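You operate a simulated robot arm through the tools that you are given. There is no shell and no other tool. Be economical: measure what you need, move in short steps, check, and stop when the job is done.

The job below is to be done with a simulated two-armed robot. You get a single attempt, and the scene is never put back.

JOB
On the clear half of the upkeep bench, fold the yellow polishing cloth in half and then in half again.

The check looks at the end state, three seconds after you hand in, the way a careful person would. Anything else that was tipped, shoved, dropped, spilled or broken makes it a failure. Flat cloth is picked up by pressing the open fingertips on it (5 to 10 N) and closing them slowly along it; thin cloth reads only 2 to 8 mm in the jaws.

ROBOT AND FRAMES
Two 7-joint arms with two-finger parallel grippers on one trunk, on a base that drives. Base frame: it is fixed to the floor where the robot stands at the start and does not move with it; the origin is under the middle of the robot, x ahead of it, y to its left, z up; the surface under the hand at the start is at about z = 880. Lengths are in mm, angles in rad, forces in N, time in s.
The left shoulder is at the start at [70, 163, 1120], the right one opposite. With the tool pointing down near the work surface each hand reaches from about 380 to 880 mm from the robot's upright axis, wherever it stands, measured 20 degrees to its own side. Places, roughly: clear half of the upkeep bench [500, -100, 900]. Payload 3.43 kg a hand.
The TCP of each hand is the grasp point between the finger pads, 34 mm short of the fingertips. In the tool frame z runs along the fingers and y along their closing line. The gripper opens to 128 mm. The fingers are 24 mm wide and 12 mm thick; the gripper's body (48 by 130 mm) begins 96 mm behind the TCP.
Orientation is told as [roll, pitch, yaw] about the base's x, y, z axes, in that order, counted from this pose: with the fingers straight down and closing along the base's y, the tool's x points along the base's -x, its y along +y and its z along -z.

CONTROLS
- The arms move only by the tool apply_moves. It takes "left_moves", "right_moves" or both (then of equal length, played together; a hand with none holds still); each is a list that holds one entry, the list of rows, each a list of 6 numbers: the shift along the base's x, y, z in mm, then the turn, a rotation vector about the base's x, y, z in rad. In form: [[[tx, ty, tz, wx, wy, wz], ...]]. A call has 1 to 10 rows; each row is the pose to reach, as a shift and turn from the pose commanded when the call began. "left_grip" and "right_grip" are, for a hand that has rows, the closure, from 0 (fully open) to 1 (shut), set as the call begins (left out, the last holds). Each row takes 0.2 s and may step no farther than 50 mm and 0.15 rad from the row before; otherwise, or with a gripper value out of range, the whole call is refused. Where a pose cannot be reached the arm comes as near as it can. A force on the tool above 40 N (or 10 N above the force at the start of the call, whichever is more), or a blocked arm, ends the call early, and 0.2 s more pass. Each finger travels about 153 mm/s and halts on what it meets, pressing with about 30 N; the grip force reading is that of the motor and also rises with nothing between the fingers. The clock runs only during rows and for 0.2 s after the last one: add rows that repeat a pose to give the fingers time. The reply holds the time, the measured pose of the TCP, the force on the tool along the base axes, the opening and the grip force, in the units named above and with some noise, with the torque about the TCP (base axes, N m) and any sound that the robot's microphone picked up, and new pictures: "show" is both (left out), scene, wrist or none (wrist: the cameras of the hands that moved).
- Cameras (640 x 400 px; columns grow to the right, rows downward): "scene" is now at [134.2, -23.3, 1347]; the picture's right is [-0.26, -0.97, 0.00], its down [-0.54, 0.14, -0.83] and it looks along [0.80, -0.21, -0.56] (base axes); focal length 266 px, centre (320, 200). "left" rides on the left gripper at [76, 11, -160] in its tool frame; the picture's right is [-0.15, 0.99, 0.00], its down [-0.88, -0.13, -0.46] and it looks along [-0.45, -0.07, 0.89] (tool axes); focal length 234 px, centre (320, 200). "right" rides on the right gripper at [76, -11, -160] in its tool frame; the picture's right is [0.15, 0.99, 0.00], its down [-0.88, 0.13, -0.46] and it looks along [-0.45, 0.07, 0.89] (tool axes); focal length 234 px, centre (320, 200). There is no depth. A picture from a camera that has moved, and an enlarged one, comes with that camera's place and axes in the base frame and with its lens.
- move_column(by): slides the trunk up (or, below 0, down) by that many mm; the arms and the scene camera ride with it, the base frame stays. It gives what a move gives, with no picture.
- base_move(legs): drives the robot by 1 to 6 legs, each [ahead, left, turn to the left] in mm, mm and rad, along the robot's own axes; the way and the turn of a leg run together, so that a leg with both is an arc; at most 1500 mm and 3.142 rad a leg. The arms and the cameras ride along, it lands a little off, and it stops where it bumps. It gives what a move gives, and a new picture of the scene camera.
- pan_tilt(pan, tilt): turns the head with the scene camera to pan (to the left, within 1.501 rad either way) and tilt (down, from -0.506 to 1.204), counted from straight ahead of the robot. It gives what a move gives, and a new picture of the scene camera.
- close_up(camera, box): a new picture of the part [left, top, right, bottom] of that camera's present view, enlarged. No time passes.
- job_done(): hands the job in; it is judged then, once.

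Work in short steps. Places have to be worked out from the pictures, the camera data and where the tool is seen: move nearer, look again, correct. Check each grasp and each placing, and mend what went wrong. You have 120 turns and 260 pictures in all, those below and enlarged ones among them. Open the grippers and draw the arms clear of the work before you hand the job in, unless the task says otherwise; then end with one line.

The tools are called after "Call:" as a command line: name --argument value ..., lists and objects as JSON in quotes. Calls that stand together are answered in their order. apply_moves: Moves the arms, as the interface text tells. Its arguments: {"type":"object","properties":{"left_moves":{"type":"array","items":{"type":"array","items":{"type":"array","items":{"type":"number"}}}},"left_grip":{"type":"number"},"right_moves":{"type":"array","items":{"type":"array","items":{"type":"array","items":{"type":"number"}}}},"right_grip":{"type":"number"},"show":{"type":"string","enum":["both","scene","wrist","none"]}},"required":[]} The other tools are called the same way: move_column (by) slides the trunk up or down; base_move (legs) drives the base; pan_tilt (pan, tilt) turns the head that bears the scene camera; close_up (camera, box) takes an enlarged picture of a part of a camera's view; job_done () hands the job in.

At the start:

```text
t: 0.0
left_eef_pos: [627.5, 226.5, 1052.0]
left_tcp_rot: [-0.001, 0.0, 0.0]
left_force: [0.2, -0.1, -0.1]
left_torque: [-0.04, 0.0, -0.04]
left_opening: 127.9
left_finger_force: 0.1
right_eef_pos: [532.1, -362.0, 1120.6]
right_tcp_rot: [0.0, -0.001, 0.002]
right_force: [-0.3, -0.3, 0.8]
right_torque: [-0.01, 0.02, 0.0]
right_opening: 128.2
right_finger_force: 0.1
trunk travel left (down, up): [-600.0, 340.0]
robot x, y, heading: [0.4, 0.2, 0.002]
head pan, tilt: [-0.26, 0.597]
```

scene: 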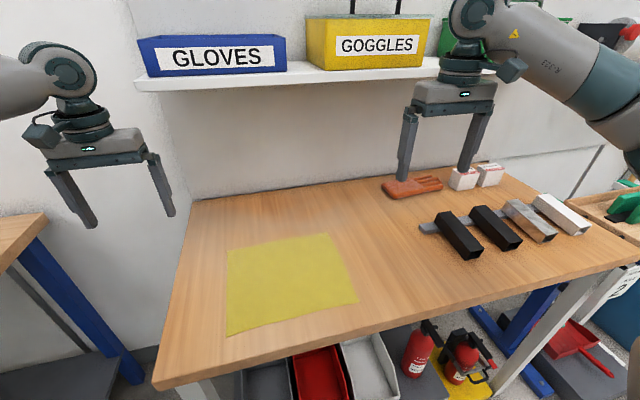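
right: 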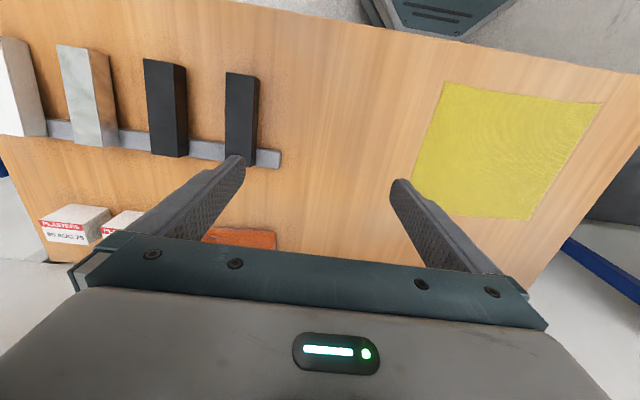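
left: 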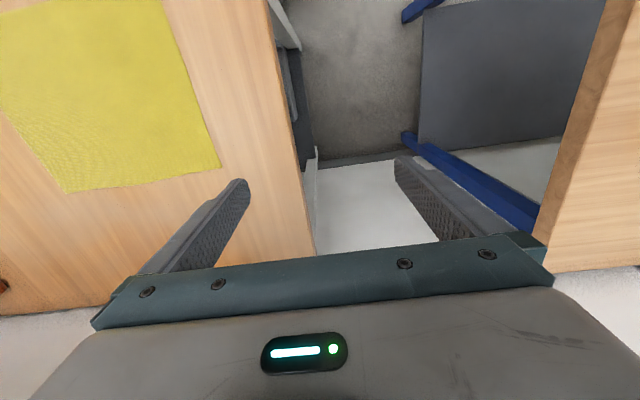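

The cloth looks about 220 (x) by 255 (y) mm and square to the base axes: x 427 to 646, y -181 to 75. I'll bring both hands above its near corners with the jaws partly closed, then look.

Call:
apply_moves --left_moves '[[[-30, -28, -7, 0, 0, 0], [-60, -56, -14, 0, 0, 0], [-90, -84, -21, 0, 0, 0], [-120, -112, -28, 0, 0, 0], [-150, -140, -35, 0, 0, 0], [-177, -166, -62, 0, 0, 0]]]' --right_moves '[[[-14, 32, -18, 0, 0, 0], [-28, 64, -36, 0, 0, 0], [-42, 96, -54, 0, 0, 0], [-56, 128, -72, 0, 0, 0], [-70, 160, -100, 0, 0, 0], [-82, 194, -130, 0, 0, 0]]]' --left_grip 0.7 --right_grip 0.7

Call:
pan_tilt --pan -0.1 --tilt 0.8

```text
t: 1.4
left_eef_pos: [450.8, 62.6, 990.3]
left_tcp_rot: [-0.002, 0.003, 0.001]
left_force: [-0.1, -0.2, -0.1]
left_torque: [0.02, 0.06, -0.02]
left_opening: 38.2
left_finger_force: 0.2
right_eef_pos: [452.6, -167.9, 991.3]
right_tcp_rot: [-0.001, 0.0, 0.0]
right_force: [0.4, 0.4, -0.2]
right_torque: [-0.01, -0.01, -0.04]
right_opening: 38.4
right_finger_force: 0.0
trunk travel left (down, up): [-600.0, 340.0]
robot x, y, heading: [0.3, 1.1, 0.007]
head pan, tilt: [-0.26, 0.597]
camera scene: at [135.5, -23.0, 1346.9], right [-0.26, -0.97, 0.0], down [-0.54, 0.14, -0.83], along [0.8, -0.21, -0.56], focal length 266 px, centre (320, 200)
camera right: at [376.3, -178.4, 1150.0], right [-0.14, 0.99, 0.0], down [0.88, 0.13, 0.46], along [0.45, 0.07, -0.89], focal length 234 px, centre (320, 200)
camera left: at [376.6, 72.7, 1149.7], right [0.15, 0.99, 0.0], down [0.88, -0.13, 0.45], along [0.45, -0.07, -0.89], focal length 234 px, centre (320, 200)
```

scene: 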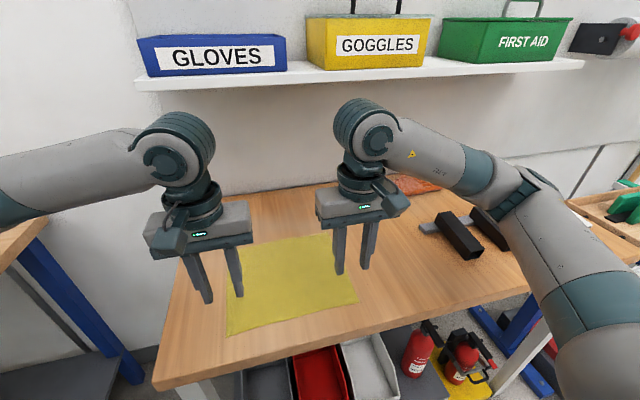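
right: 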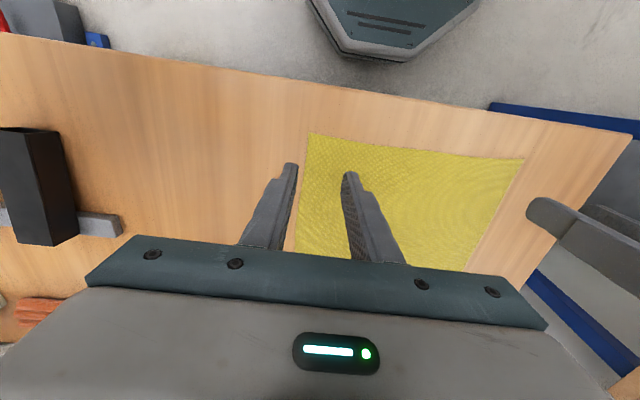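
left: 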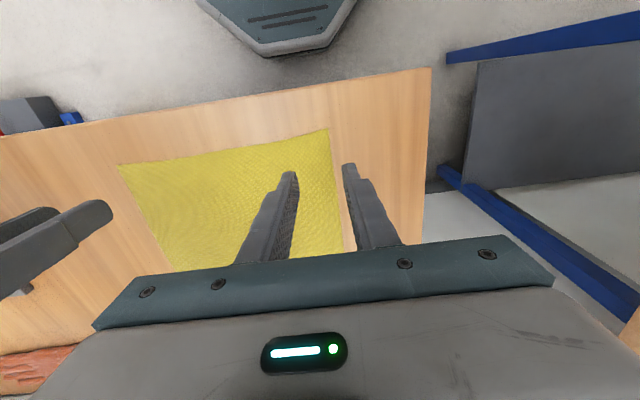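

```text
t: 2.1
left_eef_pos: [450.8, 62.3, 990.5]
left_tcp_rot: [0.0, -0.001, 0.0]
left_force: [0.6, 0.1, -0.7]
left_torque: [0.03, 0.02, -0.03]
left_opening: 38.5
left_finger_force: 0.0
right_eef_pos: [450.8, -168.6, 991.3]
right_tcp_rot: [0.0, 0.0, 0.001]
right_force: [-0.3, -0.8, -0.2]
right_torque: [0.0, -0.01, -0.04]
right_opening: 38.7
right_finger_force: 0.2
trunk travel left (down, up): [-600.0, 340.0]
robot x, y, heading: [1.4, -3.2, 0.002]
head pan, tilt: [-0.099, 0.799]
camera scene: at [128.7, -8.7, 1329.8], right [-0.1, -0.99, 0.0], down [-0.71, 0.07, -0.7], along [0.69, -0.07, -0.72], focal length 266 px, centre (320, 200)
```

scene: 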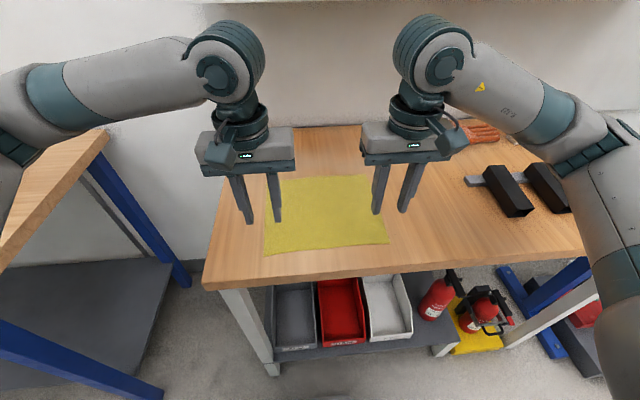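

Both wrist views put the near corners at about (426, 73) and (430, -181), which matches the first estimate. I'll go down just above the cloth inside those corners with about 25 mm of jaw opening.

Call:
apply_moves --left_moves '[[[-10, -16, -20, 0, 0, 0], [-10, -16, -45, 0, 0, 0], [-10, -16, -60, 0, 0, 0], [-10, -16, -66, 0, 0, 0], [-10, -16, -66, 0, 0, 0]]]' --right_moves '[[[-7, 14, -20, 0, 0, 0], [-7, 14, -45, 0, 0, 0], [-7, 14, -60, 0, 0, 0], [-7, 14, -66, 0, 0, 0], [-7, 14, -66, 0, 0, 0]]]' --left_grip 0.8 --right_grip 0.8

```text
t: 3.3
left_eef_pos: [441.0, 45.1, 924.5]
left_tcp_rot: [-0.001, 0.0, 0.0]
left_force: [-1.0, -0.7, 0.5]
left_torque: [-0.02, 0.0, 0.01]
left_opening: 25.6
left_finger_force: 0.1
right_eef_pos: [444.6, -153.1, 925.0]
right_tcp_rot: [0.001, 0.001, -0.001]
right_force: [-0.1, -0.4, 0.2]
right_torque: [0.01, 0.04, 0.03]
right_opening: 25.6
right_finger_force: 0.1
trunk travel left (down, up): [-600.0, 340.0]
robot x, y, heading: [-3.5, 1.6, 0.005]
head pan, tilt: [-0.099, 0.799]
camera scene: at [128.8, -8.5, 1329.7], right [-0.1, -1.0, 0.0], down [-0.71, 0.07, -0.7], along [0.69, -0.07, -0.72], focal length 266 px, centre (320, 200)
camera right: at [368.3, -164.5, 1083.7], right [-0.15, 0.99, 0.0], down [0.88, 0.13, 0.46], along [0.45, 0.07, -0.89], focal length 234 px, centre (320, 200)
camera left: at [365.9, 56.2, 1084.5], right [0.15, 0.99, 0.0], down [0.88, -0.13, 0.46], along [0.45, -0.07, -0.89], focal length 234 px, centre (320, 200)
```

scene: 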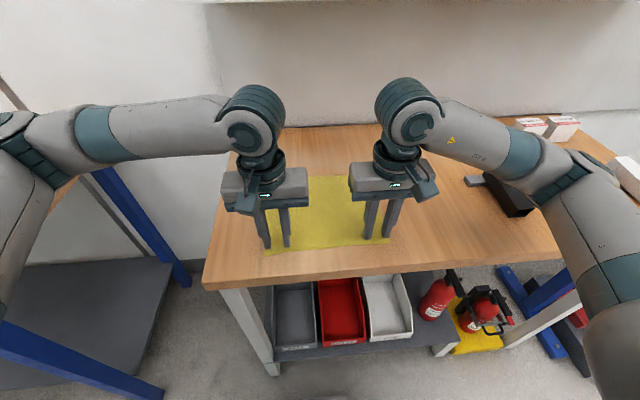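
right: 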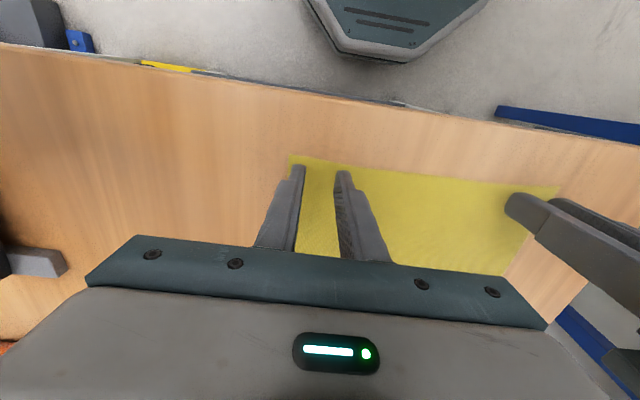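
left: 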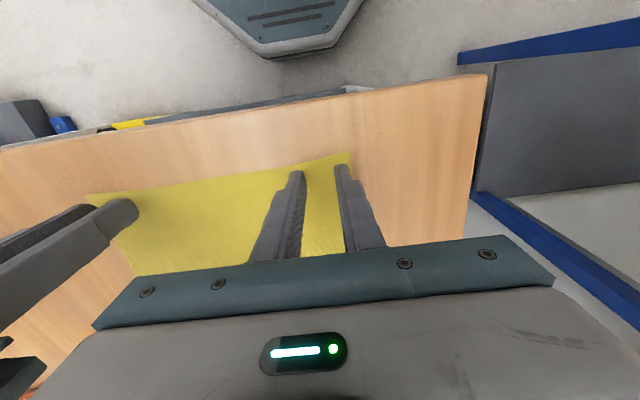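

The fingers straddle the cloth just inside both corners. I'll press down in small steps until the force rises.

Call:
apply_moves --left_moves '[[[-3, 1, -4, 0, 0, 0], [-3, 1, -8, 0, 0, 0], [-3, 1, -10, 0, 0, 0], [-3, 1, -10, 0, 0, 0]]]' --right_moves '[[[0, 0, -4, 0, 0, 0], [0, 0, -8, 0, 0, 0], [0, 0, -10, 0, 0, 0], [0, 0, -10, 0, 0, 0]]]' --show "none"

```text
t: 4.3
left_eef_pos: [438.0, 45.9, 914.8]
left_tcp_rot: [0.0, -0.001, 0.0]
left_force: [0.9, 0.8, 8.1]
left_torque: [0.07, 0.01, 0.01]
left_opening: 25.4
left_finger_force: 0.0
right_eef_pos: [444.6, -154.0, 916.2]
right_tcp_rot: [-0.001, 0.001, 0.0]
right_force: [-0.4, -0.8, 0.6]
right_torque: [0.0, -0.01, -0.02]
right_opening: 25.5
right_finger_force: 0.0
trunk travel left (down, up): [-600.0, 340.0]
robot x, y, heading: [-2.9, -3.1, 0.003]
head pan, tilt: [-0.099, 0.799]
```

The left hand is pressing at 8 N. The right needs about 1 mm more.

Call:
apply_moves --right_moves '[[[0, 0, -1, 0, 0, 0], [0, 0, -1.2, 0, 0, 0]]]' --show "none"

```text
t: 4.9
left_eef_pos: [436.1, 44.7, 914.7]
left_tcp_rot: [-0.001, 0.001, -0.001]
left_force: [2.4, -0.1, 6.0]
left_torque: [0.02, -0.02, -0.05]
left_opening: 25.4
left_finger_force: 0.1
right_eef_pos: [444.9, -153.1, 915.5]
right_tcp_rot: [-0.001, -0.002, -0.001]
right_force: [1.5, -1.8, 14.2]
right_torque: [-0.15, -0.02, 0.03]
right_opening: 25.6
right_finger_force: 0.1
trunk travel left (down, up): [-600.0, 340.0]
robot x, y, heading: [2.4, 2.1, -0.0]
head pan, tilt: [-0.099, 0.799]
```

The right hand now reads 14 N, so I'll ease it by 0.5 mm while closing both hands slowly.

Call:
apply_moves --left_moves '[[[0, 0, 0, 0, 0, 0], [0, 0, 0, 0, 0, 0]]]' --right_moves '[[[0, 0, 0.5, 0, 0, 0], [0, 0, 0.5, 0, 0, 0]]]' --left_grip 0.84 --right_grip 0.84 --show "wrist"

```text
t: 5.5
left_eef_pos: [437.5, 45.0, 913.7]
left_tcp_rot: [-0.001, 0.002, 0.0]
left_force: [-1.4, -1.6, 8.9]
left_torque: [-0.06, 0.05, 0.01]
left_opening: 18.8
left_finger_force: 0.1
right_eef_pos: [443.3, -153.1, 914.8]
right_tcp_rot: [0.001, -0.002, 0.001]
right_force: [1.4, 0.8, 10.1]
right_torque: [-0.02, -0.03, -0.01]
right_opening: 19.5
right_finger_force: 0.0
trunk travel left (down, up): [-600.0, 340.0]
robot x, y, heading: [-1.3, 0.6, 0.003]
head pan, tilt: [-0.099, 0.799]
camera right: at [367.1, -164.3, 1074.0], right [-0.15, 0.99, 0.0], down [0.88, 0.13, 0.46], along [0.45, 0.07, -0.89], focal length 234 px, centre (320, 200)
camera left: at [361.8, 56.9, 1074.8], right [0.15, 0.99, 0.0], down [0.88, -0.13, 0.46], along [0.45, -0.07, -0.89], focal length 234 px, centre (320, 200)
```

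right: 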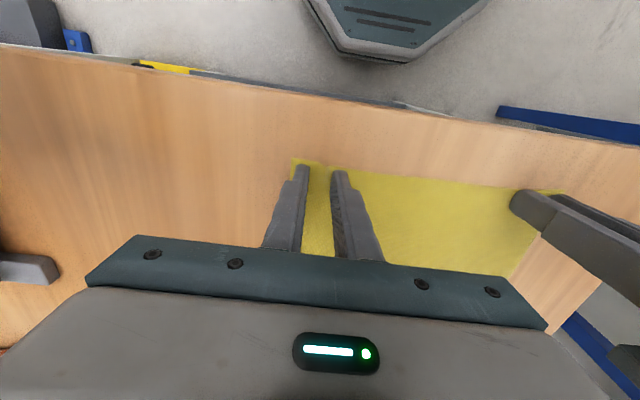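
left: 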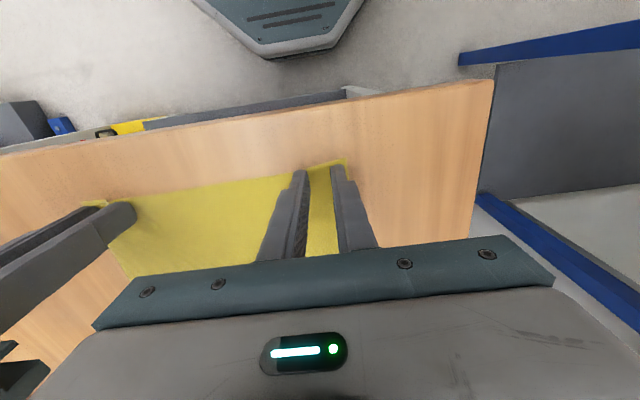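

Forces are in range and the cloth looks like it follows the fingers. I'll keep closing in steps.

Call:
apply_moves --left_moves '[[[0, 0, 0, 0, 0, 0], [0, 0, 0, 0, 0, 0]]]' --right_moves '[[[0, 0, 0, 0, 0, 0], [0, 0, 0, 0, 0, 0]]]' --left_grip 0.88 --right_grip 0.88 --show "none"

Call:
apply_moves --left_moves '[[[0, 0, 0, 0, 0, 0], [0, 0, 0, 0, 0, 0]]]' --right_moves '[[[0, 0, 0, 0, 0, 0], [0, 0, 0, 0, 0, 0]]]' --left_grip 0.92 --right_grip 0.92 --show "none"

Call:
apply_moves --left_moves '[[[0, 0, 0, 0, 0, 0], [0, 0, 0, 0, 0, 0]]]' --right_moves '[[[0, 0, 0, 0, 0, 0], [0, 0, 0, 0, 0, 0]]]' --left_grip 0.96 --right_grip 0.96 --show "wrist"

Call:
apply_moves --left_moves '[[[0, 0, 0, 0, 0, 0], [0, 0, 0, 0, 0, 0]]]' --right_moves '[[[0, 0, 0, 0, 0, 0], [0, 0, 0, 0, 0, 0]]]' --left_grip 1.0 --right_grip 1.0 --show "none"

```text
t: 6.1
left_eef_pos: [437.0, 45.2, 915.6]
left_tcp_rot: [0.0, -0.001, 0.002]
left_force: [0.5, -0.9, 8.8]
left_torque: [0.0, 0.0, -0.02]
left_opening: 14.8
left_finger_force: 0.0
right_eef_pos: [442.5, -153.9, 914.8]
right_tcp_rot: [-0.001, -0.001, 0.0]
right_force: [0.3, 1.5, 9.7]
right_torque: [0.01, 0.05, 0.0]
right_opening: 14.2
right_finger_force: 0.1
trunk travel left (down, up): [-600.0, 340.0]
robot x, y, heading: [-3.6, 1.2, 0.004]
head pan, tilt: [-0.099, 0.799]
```

```text
t: 6.7
left_eef_pos: [436.9, 45.1, 916.5]
left_tcp_rot: [0.001, -0.002, 0.001]
left_force: [-0.6, -0.1, 8.7]
left_torque: [-0.02, 0.0, -0.01]
left_opening: 9.5
left_finger_force: 0.1
right_eef_pos: [442.6, -153.7, 915.6]
right_tcp_rot: [0.0, 0.0, -0.001]
right_force: [-0.3, 1.1, 10.0]
right_torque: [-0.01, 0.01, 0.03]
right_opening: 9.3
right_finger_force: 0.1
trunk travel left (down, up): [-600.0, 340.0]
robot x, y, heading: [-1.3, 1.1, -0.0]
head pan, tilt: [-0.099, 0.799]
```

```text
t: 7.3
left_eef_pos: [436.8, 45.5, 915.6]
left_tcp_rot: [0.001, -0.002, -0.001]
left_force: [0.4, -0.5, 8.7]
left_torque: [0.02, 0.02, -0.01]
left_opening: 4.6
left_finger_force: 0.1
right_eef_pos: [442.2, -154.4, 916.1]
right_tcp_rot: [-0.001, 0.0, 0.0]
right_force: [-0.2, 1.3, 9.8]
right_torque: [-0.07, 0.04, 0.01]
right_opening: 3.7
right_finger_force: 0.0
trunk travel left (down, up): [-600.0, 340.0]
robot x, y, heading: [3.3, -0.9, -0.001]
head pan, tilt: [-0.099, 0.799]
camera right: at [367.1, -164.5, 1074.0], right [-0.15, 0.99, 0.0], down [0.88, 0.13, 0.46], along [0.45, 0.07, -0.89], focal length 234 px, centre (320, 200)
camera left: at [361.9, 56.8, 1074.8], right [0.15, 0.99, 0.0], down [0.88, -0.13, 0.46], along [0.45, -0.07, -0.89], focal length 234 px, centre (320, 200)
```

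right: 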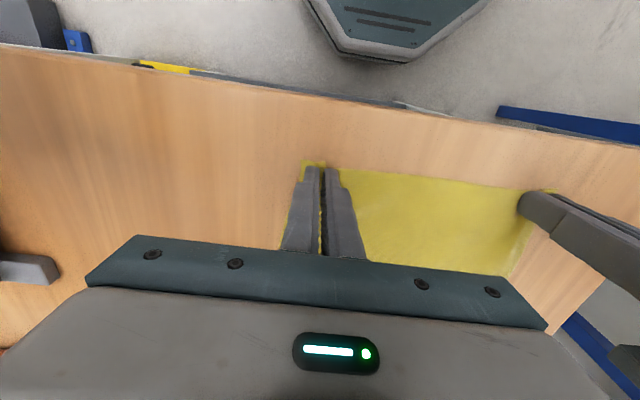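
left: 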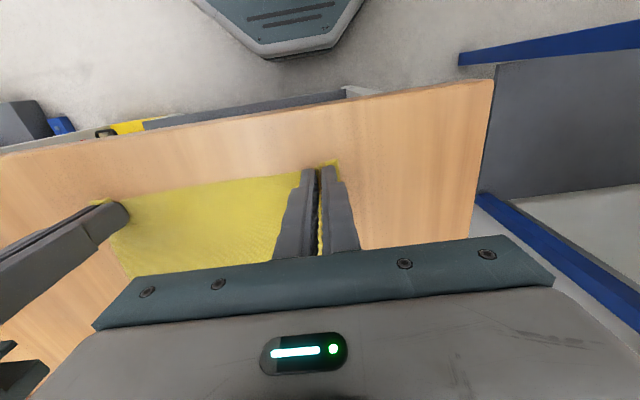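

```text
t: 7.9
left_eef_pos: [438.5, 45.4, 915.9]
left_tcp_rot: [0.0, -0.001, 0.001]
left_force: [0.7, 0.6, 9.4]
left_torque: [0.04, -0.01, -0.02]
left_opening: 1.9
left_finger_force: 29.8
right_eef_pos: [444.6, -153.7, 914.9]
right_tcp_rot: [-0.001, -0.003, 0.0]
right_force: [-1.0, -0.2, 8.5]
right_torque: [-0.01, 0.03, -0.05]
right_opening: 0.1
right_finger_force: 30.1
trunk travel left (down, up): [-600.0, 340.0]
robot x, y, heading: [-0.3, 0.0, 0.003]
head pan, tilt: [-0.099, 0.799]
```

Left reads 1.9 mm, so it holds cloth. Right reads 0.1 mm, so it's empty. I'll lift the right slightly, reopen and look.

Call:
apply_moves --right_moves '[[[0, 0, 6, 0, 0, 0], [0, 0, 6, 0, 0, 0]]]' --right_grip 0.78 --show "wrist"

Call:
close_up --camera "right" --box '[240, 130, 420, 270]'

```text
t: 8.5
left_eef_pos: [437.6, 45.7, 914.9]
left_tcp_rot: [-0.001, -0.002, 0.0]
left_force: [-1.5, 1.8, 12.9]
left_torque: [0.06, 0.08, -0.02]
left_opening: 1.7
left_finger_force: 29.8
right_eef_pos: [442.9, -153.8, 921.1]
right_tcp_rot: [0.001, -0.002, 0.002]
right_force: [0.1, 0.0, 0.9]
right_torque: [0.01, -0.01, -0.03]
right_opening: 28.2
right_finger_force: 0.1
trunk travel left (down, up): [-600.0, 340.0]
robot x, y, heading: [1.5, -0.2, 0.003]
head pan, tilt: [-0.099, 0.799]
camera right: at [367.2, -164.5, 1080.0], right [-0.15, 0.99, 0.0], down [0.88, 0.13, 0.46], along [0.45, 0.07, -0.89], focal length 234 px, centre (320, 200)
```

right: 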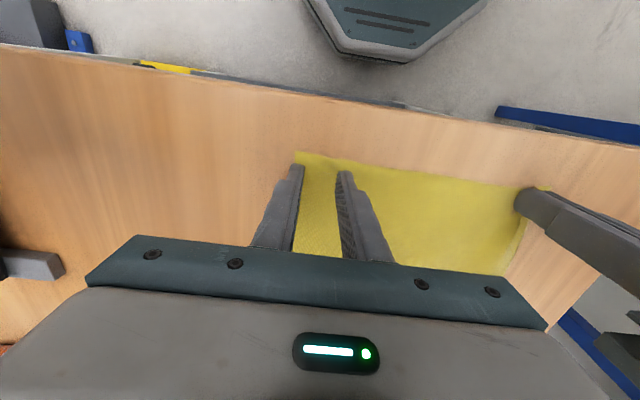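

```text
2.86 times, centred on (330, 200) of right
camera zoom: at [367.2, -164.5, 1080.0], right [-0.15, 0.99, 0.0], down [0.88, 0.13, 0.46], along [0.45, 0.07, -0.89], focal length 669 px, centre (291, 200)
```

zoom: 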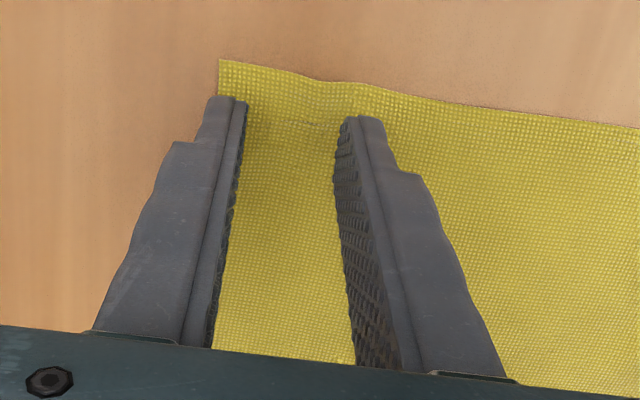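

The cloth edge drew inward and the outer finger now sits on the edge. I'll shift 8 mm inward and press again.

Call:
apply_moves --right_moves '[[[-3, 8, 0, 0, 0, 0], [-3, 8, -4, 0, 0, 0], [-3, 8, -6.5, 0, 0, 0], [-3, 8, -6.5, 0, 0, 0]]]' --show "none"

Call:
apply_moves --right_moves '[[[0, 0, 0, 0, 0, 0]]]' --right_grip 0.82 --show "none"

Call:
apply_moves --right_moves '[[[0, 0, 0, 0, 0, 0]]]' --right_grip 0.85 --show "none"

Call:
close_up --camera "right" --box '[240, 130, 420, 270]'

```text
t: 9.5
left_eef_pos: [437.9, 45.9, 915.6]
left_tcp_rot: [-0.001, -0.001, 0.0]
left_force: [0.7, 0.6, 8.1]
left_torque: [0.03, -0.02, -0.01]
left_opening: 1.6
left_finger_force: 29.9
right_eef_pos: [439.5, -145.8, 915.8]
right_tcp_rot: [0.001, -0.004, -0.002]
right_force: [0.4, -2.2, 14.7]
right_torque: [-0.17, 0.06, -0.01]
right_opening: 27.7
right_finger_force: 0.6
trunk travel left (down, up): [-600.0, 340.0]
robot x, y, heading: [-0.9, -0.1, 0.005]
head pan, tilt: [-0.099, 0.799]
```

```text
t: 9.9
left_eef_pos: [436.9, 45.6, 916.2]
left_tcp_rot: [0.0, -0.002, 0.001]
left_force: [0.8, -1.1, 5.4]
left_torque: [-0.03, -0.06, -0.02]
left_opening: 1.6
left_finger_force: 30.4
right_eef_pos: [439.8, -145.5, 914.1]
right_tcp_rot: [0.002, -0.003, -0.001]
right_force: [0.5, 1.2, 19.2]
right_torque: [-0.08, 0.08, -0.01]
right_opening: 21.2
right_finger_force: 0.1
trunk travel left (down, up): [-600.0, 340.0]
robot x, y, heading: [3.0, -1.6, -0.003]
head pan, tilt: [-0.099, 0.799]
```

```text
t: 10.3
left_eef_pos: [437.0, 44.9, 914.4]
left_tcp_rot: [0.0, -0.004, -0.001]
left_force: [1.1, -1.6, 4.1]
left_torque: [-0.06, -0.03, 0.01]
left_opening: 1.7
left_finger_force: 30.0
right_eef_pos: [440.6, -145.5, 914.7]
right_tcp_rot: [0.002, -0.003, -0.001]
right_force: [0.9, 1.5, 23.0]
right_torque: [-0.05, 0.04, 0.0]
right_opening: 16.6
right_finger_force: 0.0
trunk travel left (down, up): [-600.0, 340.0]
robot x, y, heading: [-0.6, 2.2, 0.003]
head pan, tilt: [-0.099, 0.799]
```

```text
2.86 times, centred on (330, 200) of right
camera zoom: at [363.9, -156.0, 1073.8], right [-0.15, 0.99, 0.0], down [0.88, 0.13, 0.46], along [0.45, 0.07, -0.89], focal length 669 px, centre (291, 200)
```

zoom: 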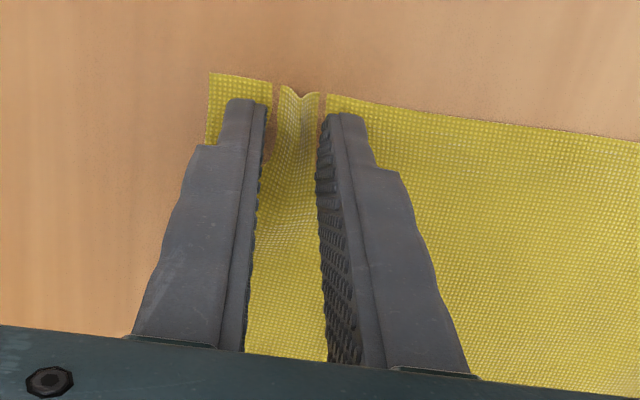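

A ridge is forming between the fingers, but the force has risen to 23 N. I'll ease up 1 mm and keep closing.

Call:
apply_moves --right_moves '[[[0, 0, 0.8, 0, 0, 0]]]' --right_grip 0.88 --show "none"

Call:
apply_moves --right_moves '[[[0, 0, 0.3, 0, 0, 0]]]' --right_grip 0.91 --show "none"

Call:
apply_moves --right_moves '[[[0, 0, 0, 0, 0, 0]]]' --right_grip 0.94 --show "none"

Call:
apply_moves --right_moves '[[[0, 0, 0, 0, 0, 0]]]' --right_grip 0.97 --show "none"

Call:
apply_moves --right_moves '[[[0, 0, 0, 0, 0, 0], [0, 0, 0, 0, 0, 0]]]' --right_grip 1.0 --show "none"

Call:
close_up --camera "right" --box '[240, 130, 420, 270]'

Call:
close_up --camera "left" --box '[240, 130, 420, 270]'

```text
t: 10.7
left_eef_pos: [437.0, 46.0, 915.1]
left_tcp_rot: [-0.001, -0.002, 0.0]
left_force: [0.7, -1.8, 6.3]
left_torque: [-0.01, 0.01, -0.05]
left_opening: 1.9
left_finger_force: 30.3
right_eef_pos: [439.5, -145.3, 916.0]
right_tcp_rot: [0.002, 0.0, -0.001]
right_force: [0.1, 1.9, 17.1]
right_torque: [-0.01, 0.01, -0.02]
right_opening: 13.4
right_finger_force: 0.0
trunk travel left (down, up): [-600.0, 340.0]
robot x, y, heading: [-0.9, 2.1, -0.003]
head pan, tilt: [-0.099, 0.799]
```

```text
t: 11.1
left_eef_pos: [435.9, 46.0, 915.6]
left_tcp_rot: [0.0, -0.001, 0.0]
left_force: [-0.7, -2.0, 6.0]
left_torque: [-0.06, -0.02, -0.02]
left_opening: 2.0
left_finger_force: 29.9
right_eef_pos: [441.3, -145.2, 915.4]
right_tcp_rot: [-0.001, 0.0, -0.001]
right_force: [1.0, 0.8, 13.5]
right_torque: [0.01, -0.02, -0.02]
right_opening: 10.2
right_finger_force: 0.2
trunk travel left (down, up): [-600.0, 340.0]
robot x, y, heading: [-2.0, 2.2, -0.003]
head pan, tilt: [-0.099, 0.799]
```

```text
t: 11.5
left_eef_pos: [437.7, 44.4, 915.3]
left_tcp_rot: [0.0, -0.002, 0.0]
left_force: [-0.5, -4.2, 7.4]
left_torque: [-0.1, 0.03, -0.01]
left_opening: 1.7
left_finger_force: 29.9
right_eef_pos: [439.6, -144.2, 915.8]
right_tcp_rot: [0.0, 0.001, 0.0]
right_force: [-0.7, 4.7, 11.4]
right_torque: [0.09, 0.04, -0.01]
right_opening: 7.9
right_finger_force: 0.2
trunk travel left (down, up): [-600.0, 340.0]
robot x, y, heading: [1.0, 3.5, -0.002]
head pan, tilt: [-0.099, 0.799]
```

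```text
t: 11.9
left_eef_pos: [437.5, 44.6, 915.2]
left_tcp_rot: [0.0, -0.001, 0.0]
left_force: [-1.4, -5.4, 8.2]
left_torque: [-0.18, 0.03, -0.01]
left_opening: 1.6
left_finger_force: 30.3
right_eef_pos: [438.8, -146.3, 915.6]
right_tcp_rot: [-0.002, 0.0, -0.002]
right_force: [-0.7, 4.1, 9.8]
right_torque: [0.15, 0.02, 0.01]
right_opening: 5.7
right_finger_force: 2.0
trunk travel left (down, up): [-600.0, 340.0]
robot x, y, heading: [0.0, 1.0, 0.001]
head pan, tilt: [-0.099, 0.799]
```

```text
t: 12.5
left_eef_pos: [437.9, 44.5, 915.2]
left_tcp_rot: [-0.003, -0.002, 0.001]
left_force: [-1.0, -9.0, 7.8]
left_torque: [-0.3, 0.03, -0.06]
left_opening: 1.7
left_finger_force: 30.7
right_eef_pos: [440.5, -145.7, 915.0]
right_tcp_rot: [-0.002, 0.001, 0.0]
right_force: [0.2, 8.8, 7.0]
right_torque: [0.25, -0.01, 0.01]
right_opening: 1.7
right_finger_force: 30.3
trunk travel left (down, up): [-600.0, 340.0]
robot x, y, heading: [-0.8, 3.3, 0.001]
head pan, tilt: [-0.099, 0.799]
```

```text
2.86 times, centred on (330, 200) of right
camera zoom: at [364.0, -156.2, 1074.0], right [-0.15, 0.99, 0.0], down [0.88, 0.13, 0.46], along [0.45, 0.07, -0.89], focal length 669 px, centre (291, 200)
```

zoom: 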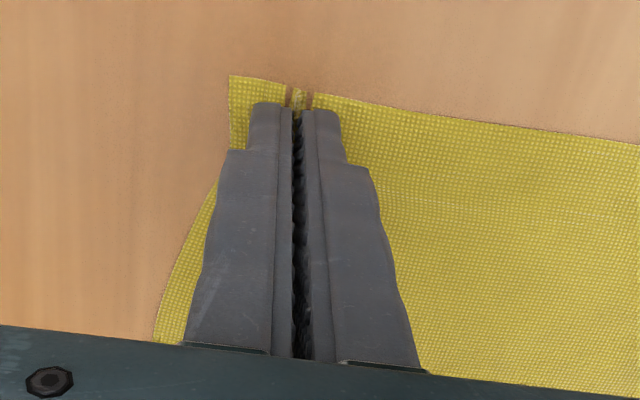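

```text
2.86 times, centred on (330, 200) of left
camera zoom: at [361.8, 56.7, 1074.8], right [0.15, 0.99, 0.0], down [0.88, -0.13, 0.46], along [0.45, -0.07, -0.89], focal length 669 px, centre (291, 200)
```

zoom: 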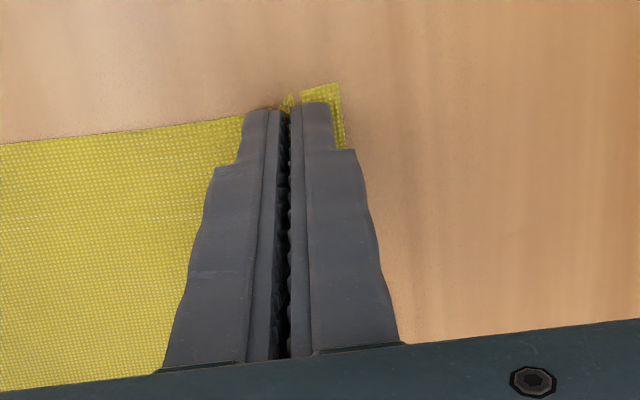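

Both hands hold the cloth, but they clamp the full 24 mm finger width. When folded over, that strip would lie back as a lip. I'll regrip with only about 9 mm of the edge in the fingers: open, lift slightly and shift back.

Call:
apply_moves --left_moves '[[[0, 0, 1, 0, 0, 0], [0, 0, 7, 0, 0, 0], [-9, -2, 7, 0, 0, 0], [-17, -2, 7, 0, 0, 0], [-17, -2, 7, 0, 0, 0]]]' --right_moves '[[[0, 0, 1, 0, 0, 0], [0, 0, 7, 0, 0, 0], [-10, 1, 7, 0, 0, 0], [-19, 1, 7, 0, 0, 0], [-19, 1, 7, 0, 0, 0]]]' --left_grip 0.79 --right_grip 0.79 --show "none"

Call:
close_up --camera "right" --box '[240, 130, 420, 270]'

Call:
close_up --camera "left" --box '[240, 130, 420, 270]'

```text
t: 13.7
left_eef_pos: [420.3, 43.1, 921.8]
left_tcp_rot: [0.0, -0.001, 0.0]
left_force: [-0.1, 0.2, 0.4]
left_torque: [0.0, 0.0, -0.02]
left_opening: 27.2
left_finger_force: 0.0
right_eef_pos: [421.0, -144.5, 922.2]
right_tcp_rot: [0.0, 0.0, 0.0]
right_force: [0.2, 0.3, -0.4]
right_torque: [0.02, 0.0, -0.01]
right_opening: 26.9
right_finger_force: 0.1
trunk travel left (down, up): [-600.0, 340.0]
robot x, y, heading: [-1.4, -2.7, -0.003]
head pan, tilt: [-0.099, 0.799]
```

```text
2.86 times, centred on (330, 200) of right
camera zoom: at [345.8, -155.6, 1081.0], right [-0.15, 0.99, 0.0], down [0.88, 0.13, 0.46], along [0.45, 0.07, -0.89], focal length 669 px, centre (291, 200)
```

zoom: 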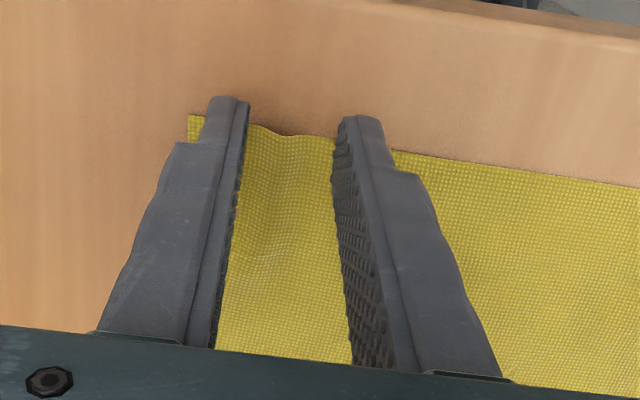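

```text
2.86 times, centred on (330, 200) of left
camera zoom: at [345.7, 55.0, 1081.5], right [0.15, 0.99, 0.0], down [0.88, -0.13, 0.46], along [0.45, -0.07, -0.89], focal length 669 px, centre (291, 200)
```

zoom: 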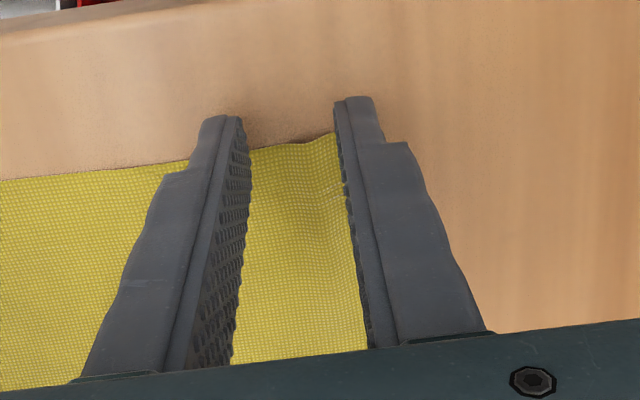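

The right hand is well placed. The left outer finger is off the cloth, so I'll shift it 11 mm inward and 4 mm forward, then press both.

Call:
apply_moves --left_moves '[[[4, -11, 0, 0, 0, 0], [4, -11, -4, 0, 0, 0], [4, -11, -7, 0, 0, 0], [4, -11, -7, 0, 0, 0]]]' --right_moves '[[[0, 1, 0, 0, 0, 0], [0, 1, -4, 0, 0, 0], [0, 1, -6.3, 0, 0, 0], [0, 1, -6.3, 0, 0, 0]]]' --show "none"

Call:
close_up --camera "left" --box '[240, 130, 420, 270]'

```text
t: 14.7
left_eef_pos: [424.7, 32.3, 914.6]
left_tcp_rot: [-0.001, 0.0, 0.0]
left_force: [1.7, 0.2, 7.6]
left_torque: [0.0, -0.1, 0.02]
left_opening: 26.9
left_finger_force: 0.0
right_eef_pos: [421.4, -143.1, 916.1]
right_tcp_rot: [0.0, -0.001, 0.0]
right_force: [0.8, 0.3, 0.3]
right_torque: [-0.01, -0.02, -0.01]
right_opening: 26.9
right_finger_force: 0.1
trunk travel left (down, up): [-600.0, 340.0]
robot x, y, heading: [-1.9, 1.3, 0.005]
head pan, tilt: [-0.099, 0.799]
```

```text
2.86 times, centred on (330, 200) of left
camera zoom: at [349.5, 44.0, 1074.8], right [0.15, 0.99, 0.0], down [0.88, -0.13, 0.46], along [0.45, -0.07, -0.89], focal length 669 px, centre (291, 200)
```

zoom: 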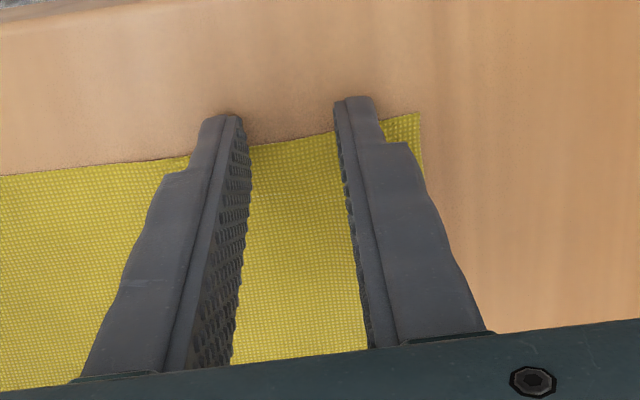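

The left is well placed and pressing at 8 N. I'll press the right about 1 mm more and start closing.

Call:
apply_moves --left_moves '[[[0, 0, 0, 0, 0, 0], [0, 0, 0, 0, 0, 0]]]' --right_moves '[[[0, 0, -0.8, 0, 0, 0], [0, 0, -0.8, 0, 0, 0]]]' --left_grip 0.82 --show "none"

Call:
apply_moves --left_moves '[[[0, 0, -0.2, 0, 0, 0], [0, 0, -0.2, 0, 0, 0]]]' --right_moves '[[[0, 0, 0, 0, 0, 0], [0, 0, 0, 0, 0, 0]]]' --left_grip 0.85 --right_grip 0.82 --show "none"

Call:
close_up --camera "left" --box '[240, 130, 420, 270]'

Call:
close_up --camera "right" --box '[240, 130, 420, 270]'

```text
t: 15.3
left_eef_pos: [425.0, 31.9, 915.6]
left_tcp_rot: [0.0, 0.0, -0.002]
left_force: [0.6, -0.9, 9.1]
left_torque: [0.0, -0.1, 0.01]
left_opening: 22.4
left_finger_force: 0.0
right_eef_pos: [421.8, -143.3, 915.1]
right_tcp_rot: [0.0, 0.0, 0.001]
right_force: [-0.3, -0.2, 2.0]
right_torque: [-0.01, -0.02, 0.0]
right_opening: 26.5
right_finger_force: 0.0
trunk travel left (down, up): [-600.0, 340.0]
robot x, y, heading: [0.6, 0.3, -0.002]
head pan, tilt: [-0.099, 0.799]
```

```text
t: 15.9
left_eef_pos: [425.2, 32.8, 915.7]
left_tcp_rot: [-0.001, -0.002, 0.0]
left_force: [0.0, -0.6, 12.1]
left_torque: [-0.01, -0.13, 0.0]
left_opening: 18.5
left_finger_force: 0.0
right_eef_pos: [422.0, -143.6, 914.3]
right_tcp_rot: [0.0, -0.001, -0.001]
right_force: [0.8, 0.8, 2.8]
right_torque: [-0.02, -0.02, -0.01]
right_opening: 23.4
right_finger_force: 0.2
trunk travel left (down, up): [-600.0, 340.0]
robot x, y, heading: [-0.7, 1.9, 0.004]
head pan, tilt: [-0.099, 0.799]
```

```text
2.86 times, centred on (330, 200) of left
camera zoom: at [349.0, 43.9, 1074.8], right [0.15, 0.99, 0.0], down [0.88, -0.13, 0.46], along [0.45, -0.07, -0.89], focal length 669 px, centre (291, 200)
```

zoom: 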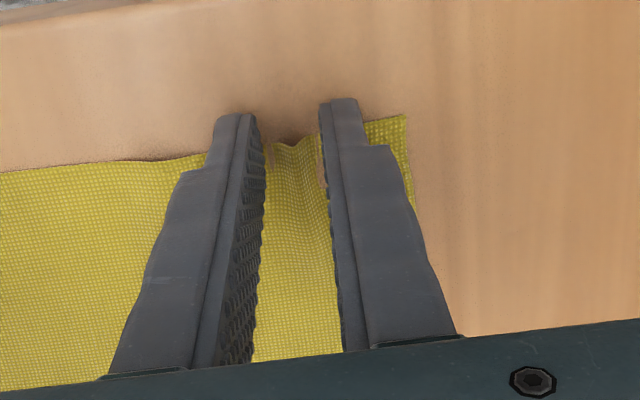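

```text
2.86 times, centred on (330, 200) of right
camera zoom: at [345.3, -154.6, 1074.2], right [-0.15, 0.99, 0.0], down [0.88, 0.13, 0.46], along [0.45, 0.07, -0.89], focal length 669 px, centre (291, 200)
```

zoom: 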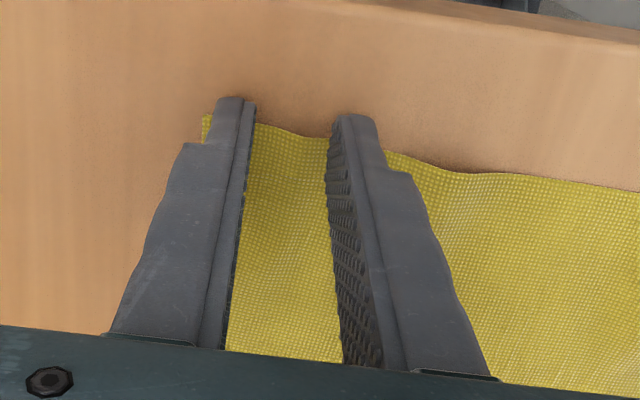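

The left ridge is forming. The right needs more pressure, so I'll press it 0.6 mm further before closing and carry on with the left.

Call:
apply_moves --left_moves '[[[0, 0, 0, 0, 0, 0], [0, 0, 0, 0, 0, 0]]]' --right_moves '[[[0, 0, -0.6, 0, 0, 0], [0, 0, -0.6, 0, 0, 0]]]' --left_grip 0.88 --show "none"

Call:
apply_moves --left_moves '[[[0, 0, 0, 0, 0, 0], [0, 0, 0, 0, 0, 0]]]' --right_moves '[[[0, 0, -0.3, 0, 0, 0], [0, 0, -0.3, 0, 0, 0]]]' --left_grip 0.91 --right_grip 0.84 --show "none"

Call:
apply_moves --left_moves '[[[0, 0, 0, 0, 0, 0], [0, 0, 0, 0, 0, 0]]]' --right_moves '[[[0, 0, 0, 0, 0, 0], [0, 0, 0, 0, 0, 0]]]' --left_grip 0.94 --right_grip 0.86 --show "none"

Call:
close_up --camera "left" --box '[240, 130, 420, 270]'

Call:
close_up --camera "right" --box '[240, 130, 420, 270]'

```text
t: 16.5
left_eef_pos: [424.6, 32.6, 915.1]
left_tcp_rot: [0.001, -0.002, 0.001]
left_force: [1.3, -0.3, 10.5]
left_torque: [-0.01, -0.12, 0.02]
left_opening: 14.2
left_finger_force: 0.1
right_eef_pos: [420.1, -143.5, 915.9]
right_tcp_rot: [0.0, 0.0, 0.0]
right_force: [1.5, -0.7, 9.3]
right_torque: [-0.04, -0.09, 0.04]
right_opening: 23.2
right_finger_force: 0.4
trunk travel left (down, up): [-600.0, 340.0]
robot x, y, heading: [-1.5, 1.1, 0.002]
head pan, tilt: [-0.099, 0.799]
```

```text
t: 17.1
left_eef_pos: [423.2, 33.0, 915.9]
left_tcp_rot: [-0.001, -0.001, 0.0]
left_force: [1.1, -0.8, 5.7]
left_torque: [0.0, -0.09, 0.02]
left_opening: 10.9
left_finger_force: 0.0
right_eef_pos: [420.7, -143.2, 916.0]
right_tcp_rot: [-0.001, -0.002, -0.003]
right_force: [1.0, -0.1, 19.3]
right_torque: [-0.06, -0.14, 0.0]
right_opening: 19.3
right_finger_force: 0.0
trunk travel left (down, up): [-600.0, 340.0]
robot x, y, heading: [-1.2, -1.1, 0.002]
head pan, tilt: [-0.099, 0.799]
```

```text
t: 17.7
left_eef_pos: [423.2, 33.5, 914.5]
left_tcp_rot: [0.0, -0.002, 0.002]
left_force: [-0.8, 0.4, 4.2]
left_torque: [-0.01, -0.04, 0.02]
left_opening: 7.3
left_finger_force: 0.1
right_eef_pos: [421.3, -143.5, 915.0]
right_tcp_rot: [-0.001, -0.002, 0.0]
right_force: [1.3, 1.3, 25.0]
right_torque: [-0.02, -0.18, 0.0]
right_opening: 15.8
right_finger_force: 0.0
trunk travel left (down, up): [-600.0, 340.0]
robot x, y, heading: [3.1, 1.9, -0.006]
head pan, tilt: [-0.099, 0.799]
```

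```text
2.86 times, centred on (330, 200) of left
camera zoom: at [348.1, 44.5, 1074.8], right [0.15, 0.99, 0.0], down [0.88, -0.13, 0.46], along [0.45, -0.07, -0.89], focal length 669 px, centre (291, 200)
```

zoom: 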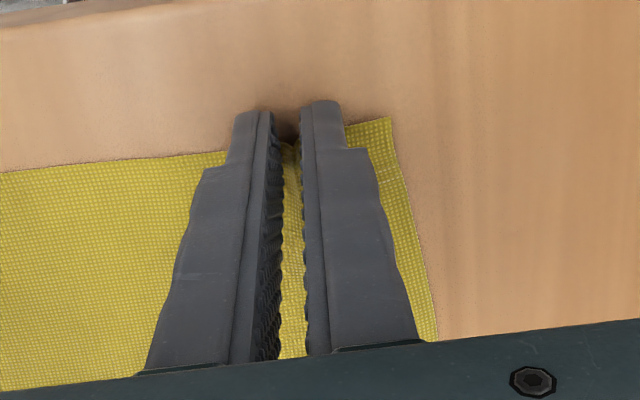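

```text
2.86 times, centred on (330, 200) of right
camera zoom: at [344.5, -154.1, 1073.8], right [-0.15, 0.99, 0.0], down [0.88, 0.13, 0.46], along [0.45, 0.07, -0.89], focal length 669 px, centre (291, 200)
```

zoom: 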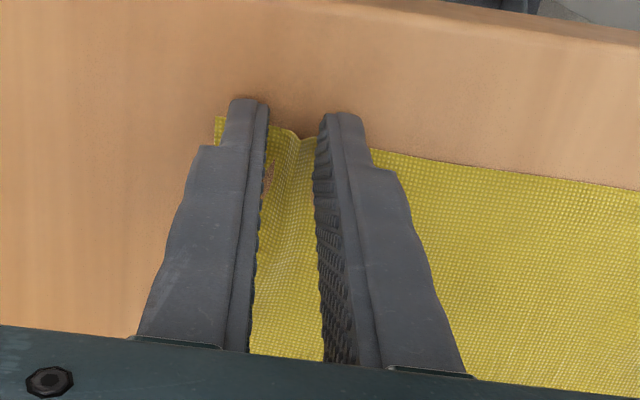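

Both ridges are standing. I'll ease the right by 0.8 mm, press the left 0.3 mm more, and finish closing in steps.

Call:
apply_moves --left_moves '[[[0, 0, -0.3, 0, 0, 0], [0, 0, -0.3, 0, 0, 0]]]' --right_moves '[[[0, 0, 0.8, 0, 0, 0], [0, 0, 0.8, 0, 0, 0]]]' --left_grip 0.96 --right_grip 0.89 --show "none"

Call:
apply_moves --left_moves '[[[0, 0, 0, 0, 0, 0], [0, 0, 0, 0, 0, 0]]]' --right_moves '[[[0, 0, 0.2, 0, 0, 0], [0, 0, 0.2, 0, 0, 0]]]' --left_grip 1.0 --right_grip 0.92 --show "none"

Call:
apply_moves --right_moves '[[[0, 0, 0, 0, 0, 0], [0, 0, 0, 0, 0, 0]]]' --right_grip 0.95 --show "none"

Call:
apply_moves --right_moves '[[[0, 0, 0, 0, 0, 0], [0, 0, 0, 0, 0, 0]]]' --right_grip 1.0 --show "none"

Call:
close_up --camera "left" --box '[240, 130, 420, 270]'

Call:
close_up --camera "right" --box '[240, 130, 420, 270]'

```text
t: 18.3
left_eef_pos: [424.5, 32.4, 914.2]
left_tcp_rot: [-0.001, -0.002, 0.001]
left_force: [-1.4, 1.0, 10.9]
left_torque: [0.03, -0.02, -0.01]
left_opening: 5.1
left_finger_force: 0.7
right_eef_pos: [420.5, -144.3, 914.2]
right_tcp_rot: [0.0, 0.001, 0.0]
right_force: [0.4, 1.1, 11.0]
right_torque: [0.0, -0.05, -0.01]
right_opening: 12.8
right_finger_force: 0.0
trunk travel left (down, up): [-600.0, 340.0]
robot x, y, heading: [-1.9, -2.5, -0.001]
head pan, tilt: [-0.099, 0.799]
```

```text
t: 18.9
left_eef_pos: [423.3, 32.4, 914.8]
left_tcp_rot: [0.0, -0.001, 0.0]
left_force: [-2.2, -1.7, 17.6]
left_torque: [-0.02, -0.06, -0.03]
left_opening: 1.6
left_finger_force: 30.0
right_eef_pos: [421.0, -144.2, 915.2]
right_tcp_rot: [0.001, -0.001, 0.001]
right_force: [0.0, 2.4, 1.7]
right_torque: [0.11, 0.05, 0.05]
right_opening: 11.2
right_finger_force: 1.0
trunk travel left (down, up): [-600.0, 340.0]
robot x, y, heading: [-1.7, 1.6, 0.004]
head pan, tilt: [-0.099, 0.799]
```

```text
t: 19.5
left_eef_pos: [423.4, 33.4, 915.1]
left_tcp_rot: [-0.001, -0.002, 0.0]
left_force: [-1.4, -0.8, 19.5]
left_torque: [-0.01, -0.09, -0.01]
left_opening: 1.6
left_finger_force: 29.8
right_eef_pos: [420.2, -143.2, 914.2]
right_tcp_rot: [0.0, -0.002, -0.004]
right_force: [-0.5, 0.6, 2.8]
right_torque: [-0.01, -0.02, 0.01]
right_opening: 6.4
right_finger_force: 0.1
trunk travel left (down, up): [-600.0, 340.0]
robot x, y, heading: [-1.9, 0.7, -0.002]
head pan, tilt: [-0.099, 0.799]
```

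```text
t: 20.1
left_eef_pos: [423.6, 32.7, 915.3]
left_tcp_rot: [0.0, -0.002, 0.002]
left_force: [-1.2, -1.9, 19.4]
left_torque: [-0.08, -0.1, 0.03]
left_opening: 1.6
left_finger_force: 30.3
right_eef_pos: [420.8, -144.8, 915.4]
right_tcp_rot: [0.0, -0.003, 0.001]
right_force: [0.6, -0.6, 3.8]
right_torque: [-0.04, -0.06, -0.02]
right_opening: 0.0
right_finger_force: 29.8
trunk travel left (down, up): [-600.0, 340.0]
robot x, y, heading: [1.5, 0.3, -0.002]
head pan, tilt: [-0.099, 0.799]
```

```text
2.86 times, centred on (330, 200) of left
camera zoom: at [348.2, 43.7, 1074.7], right [0.15, 0.99, 0.0], down [0.88, -0.13, 0.46], along [0.45, -0.07, -0.89], focal length 669 px, centre (291, 200)
```

zoom: 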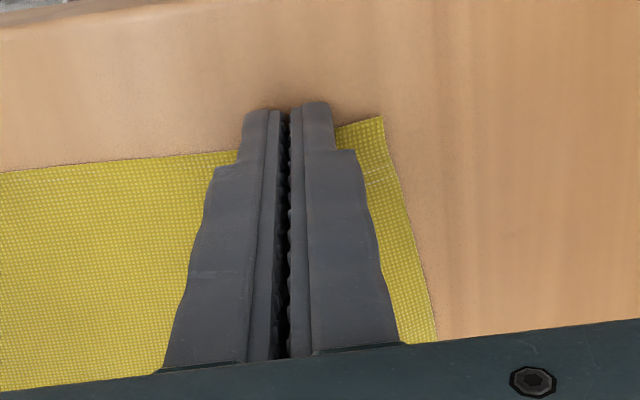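

```text
2.86 times, centred on (330, 200) of right
camera zoom: at [344.7, -154.9, 1074.7], right [-0.15, 0.99, 0.0], down [0.88, 0.13, 0.46], along [0.45, 0.07, -0.89], focal length 669 px, centre (291, 200)
```

zoom: 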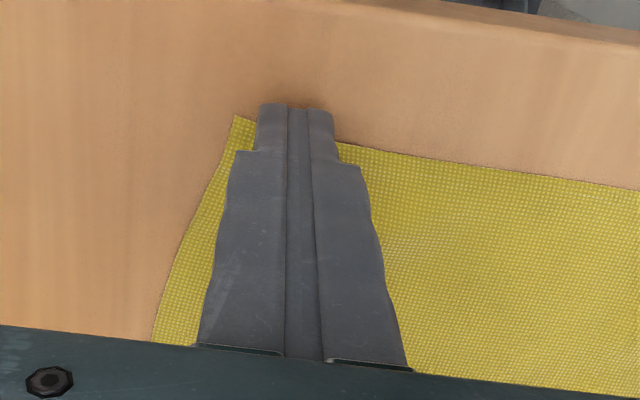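

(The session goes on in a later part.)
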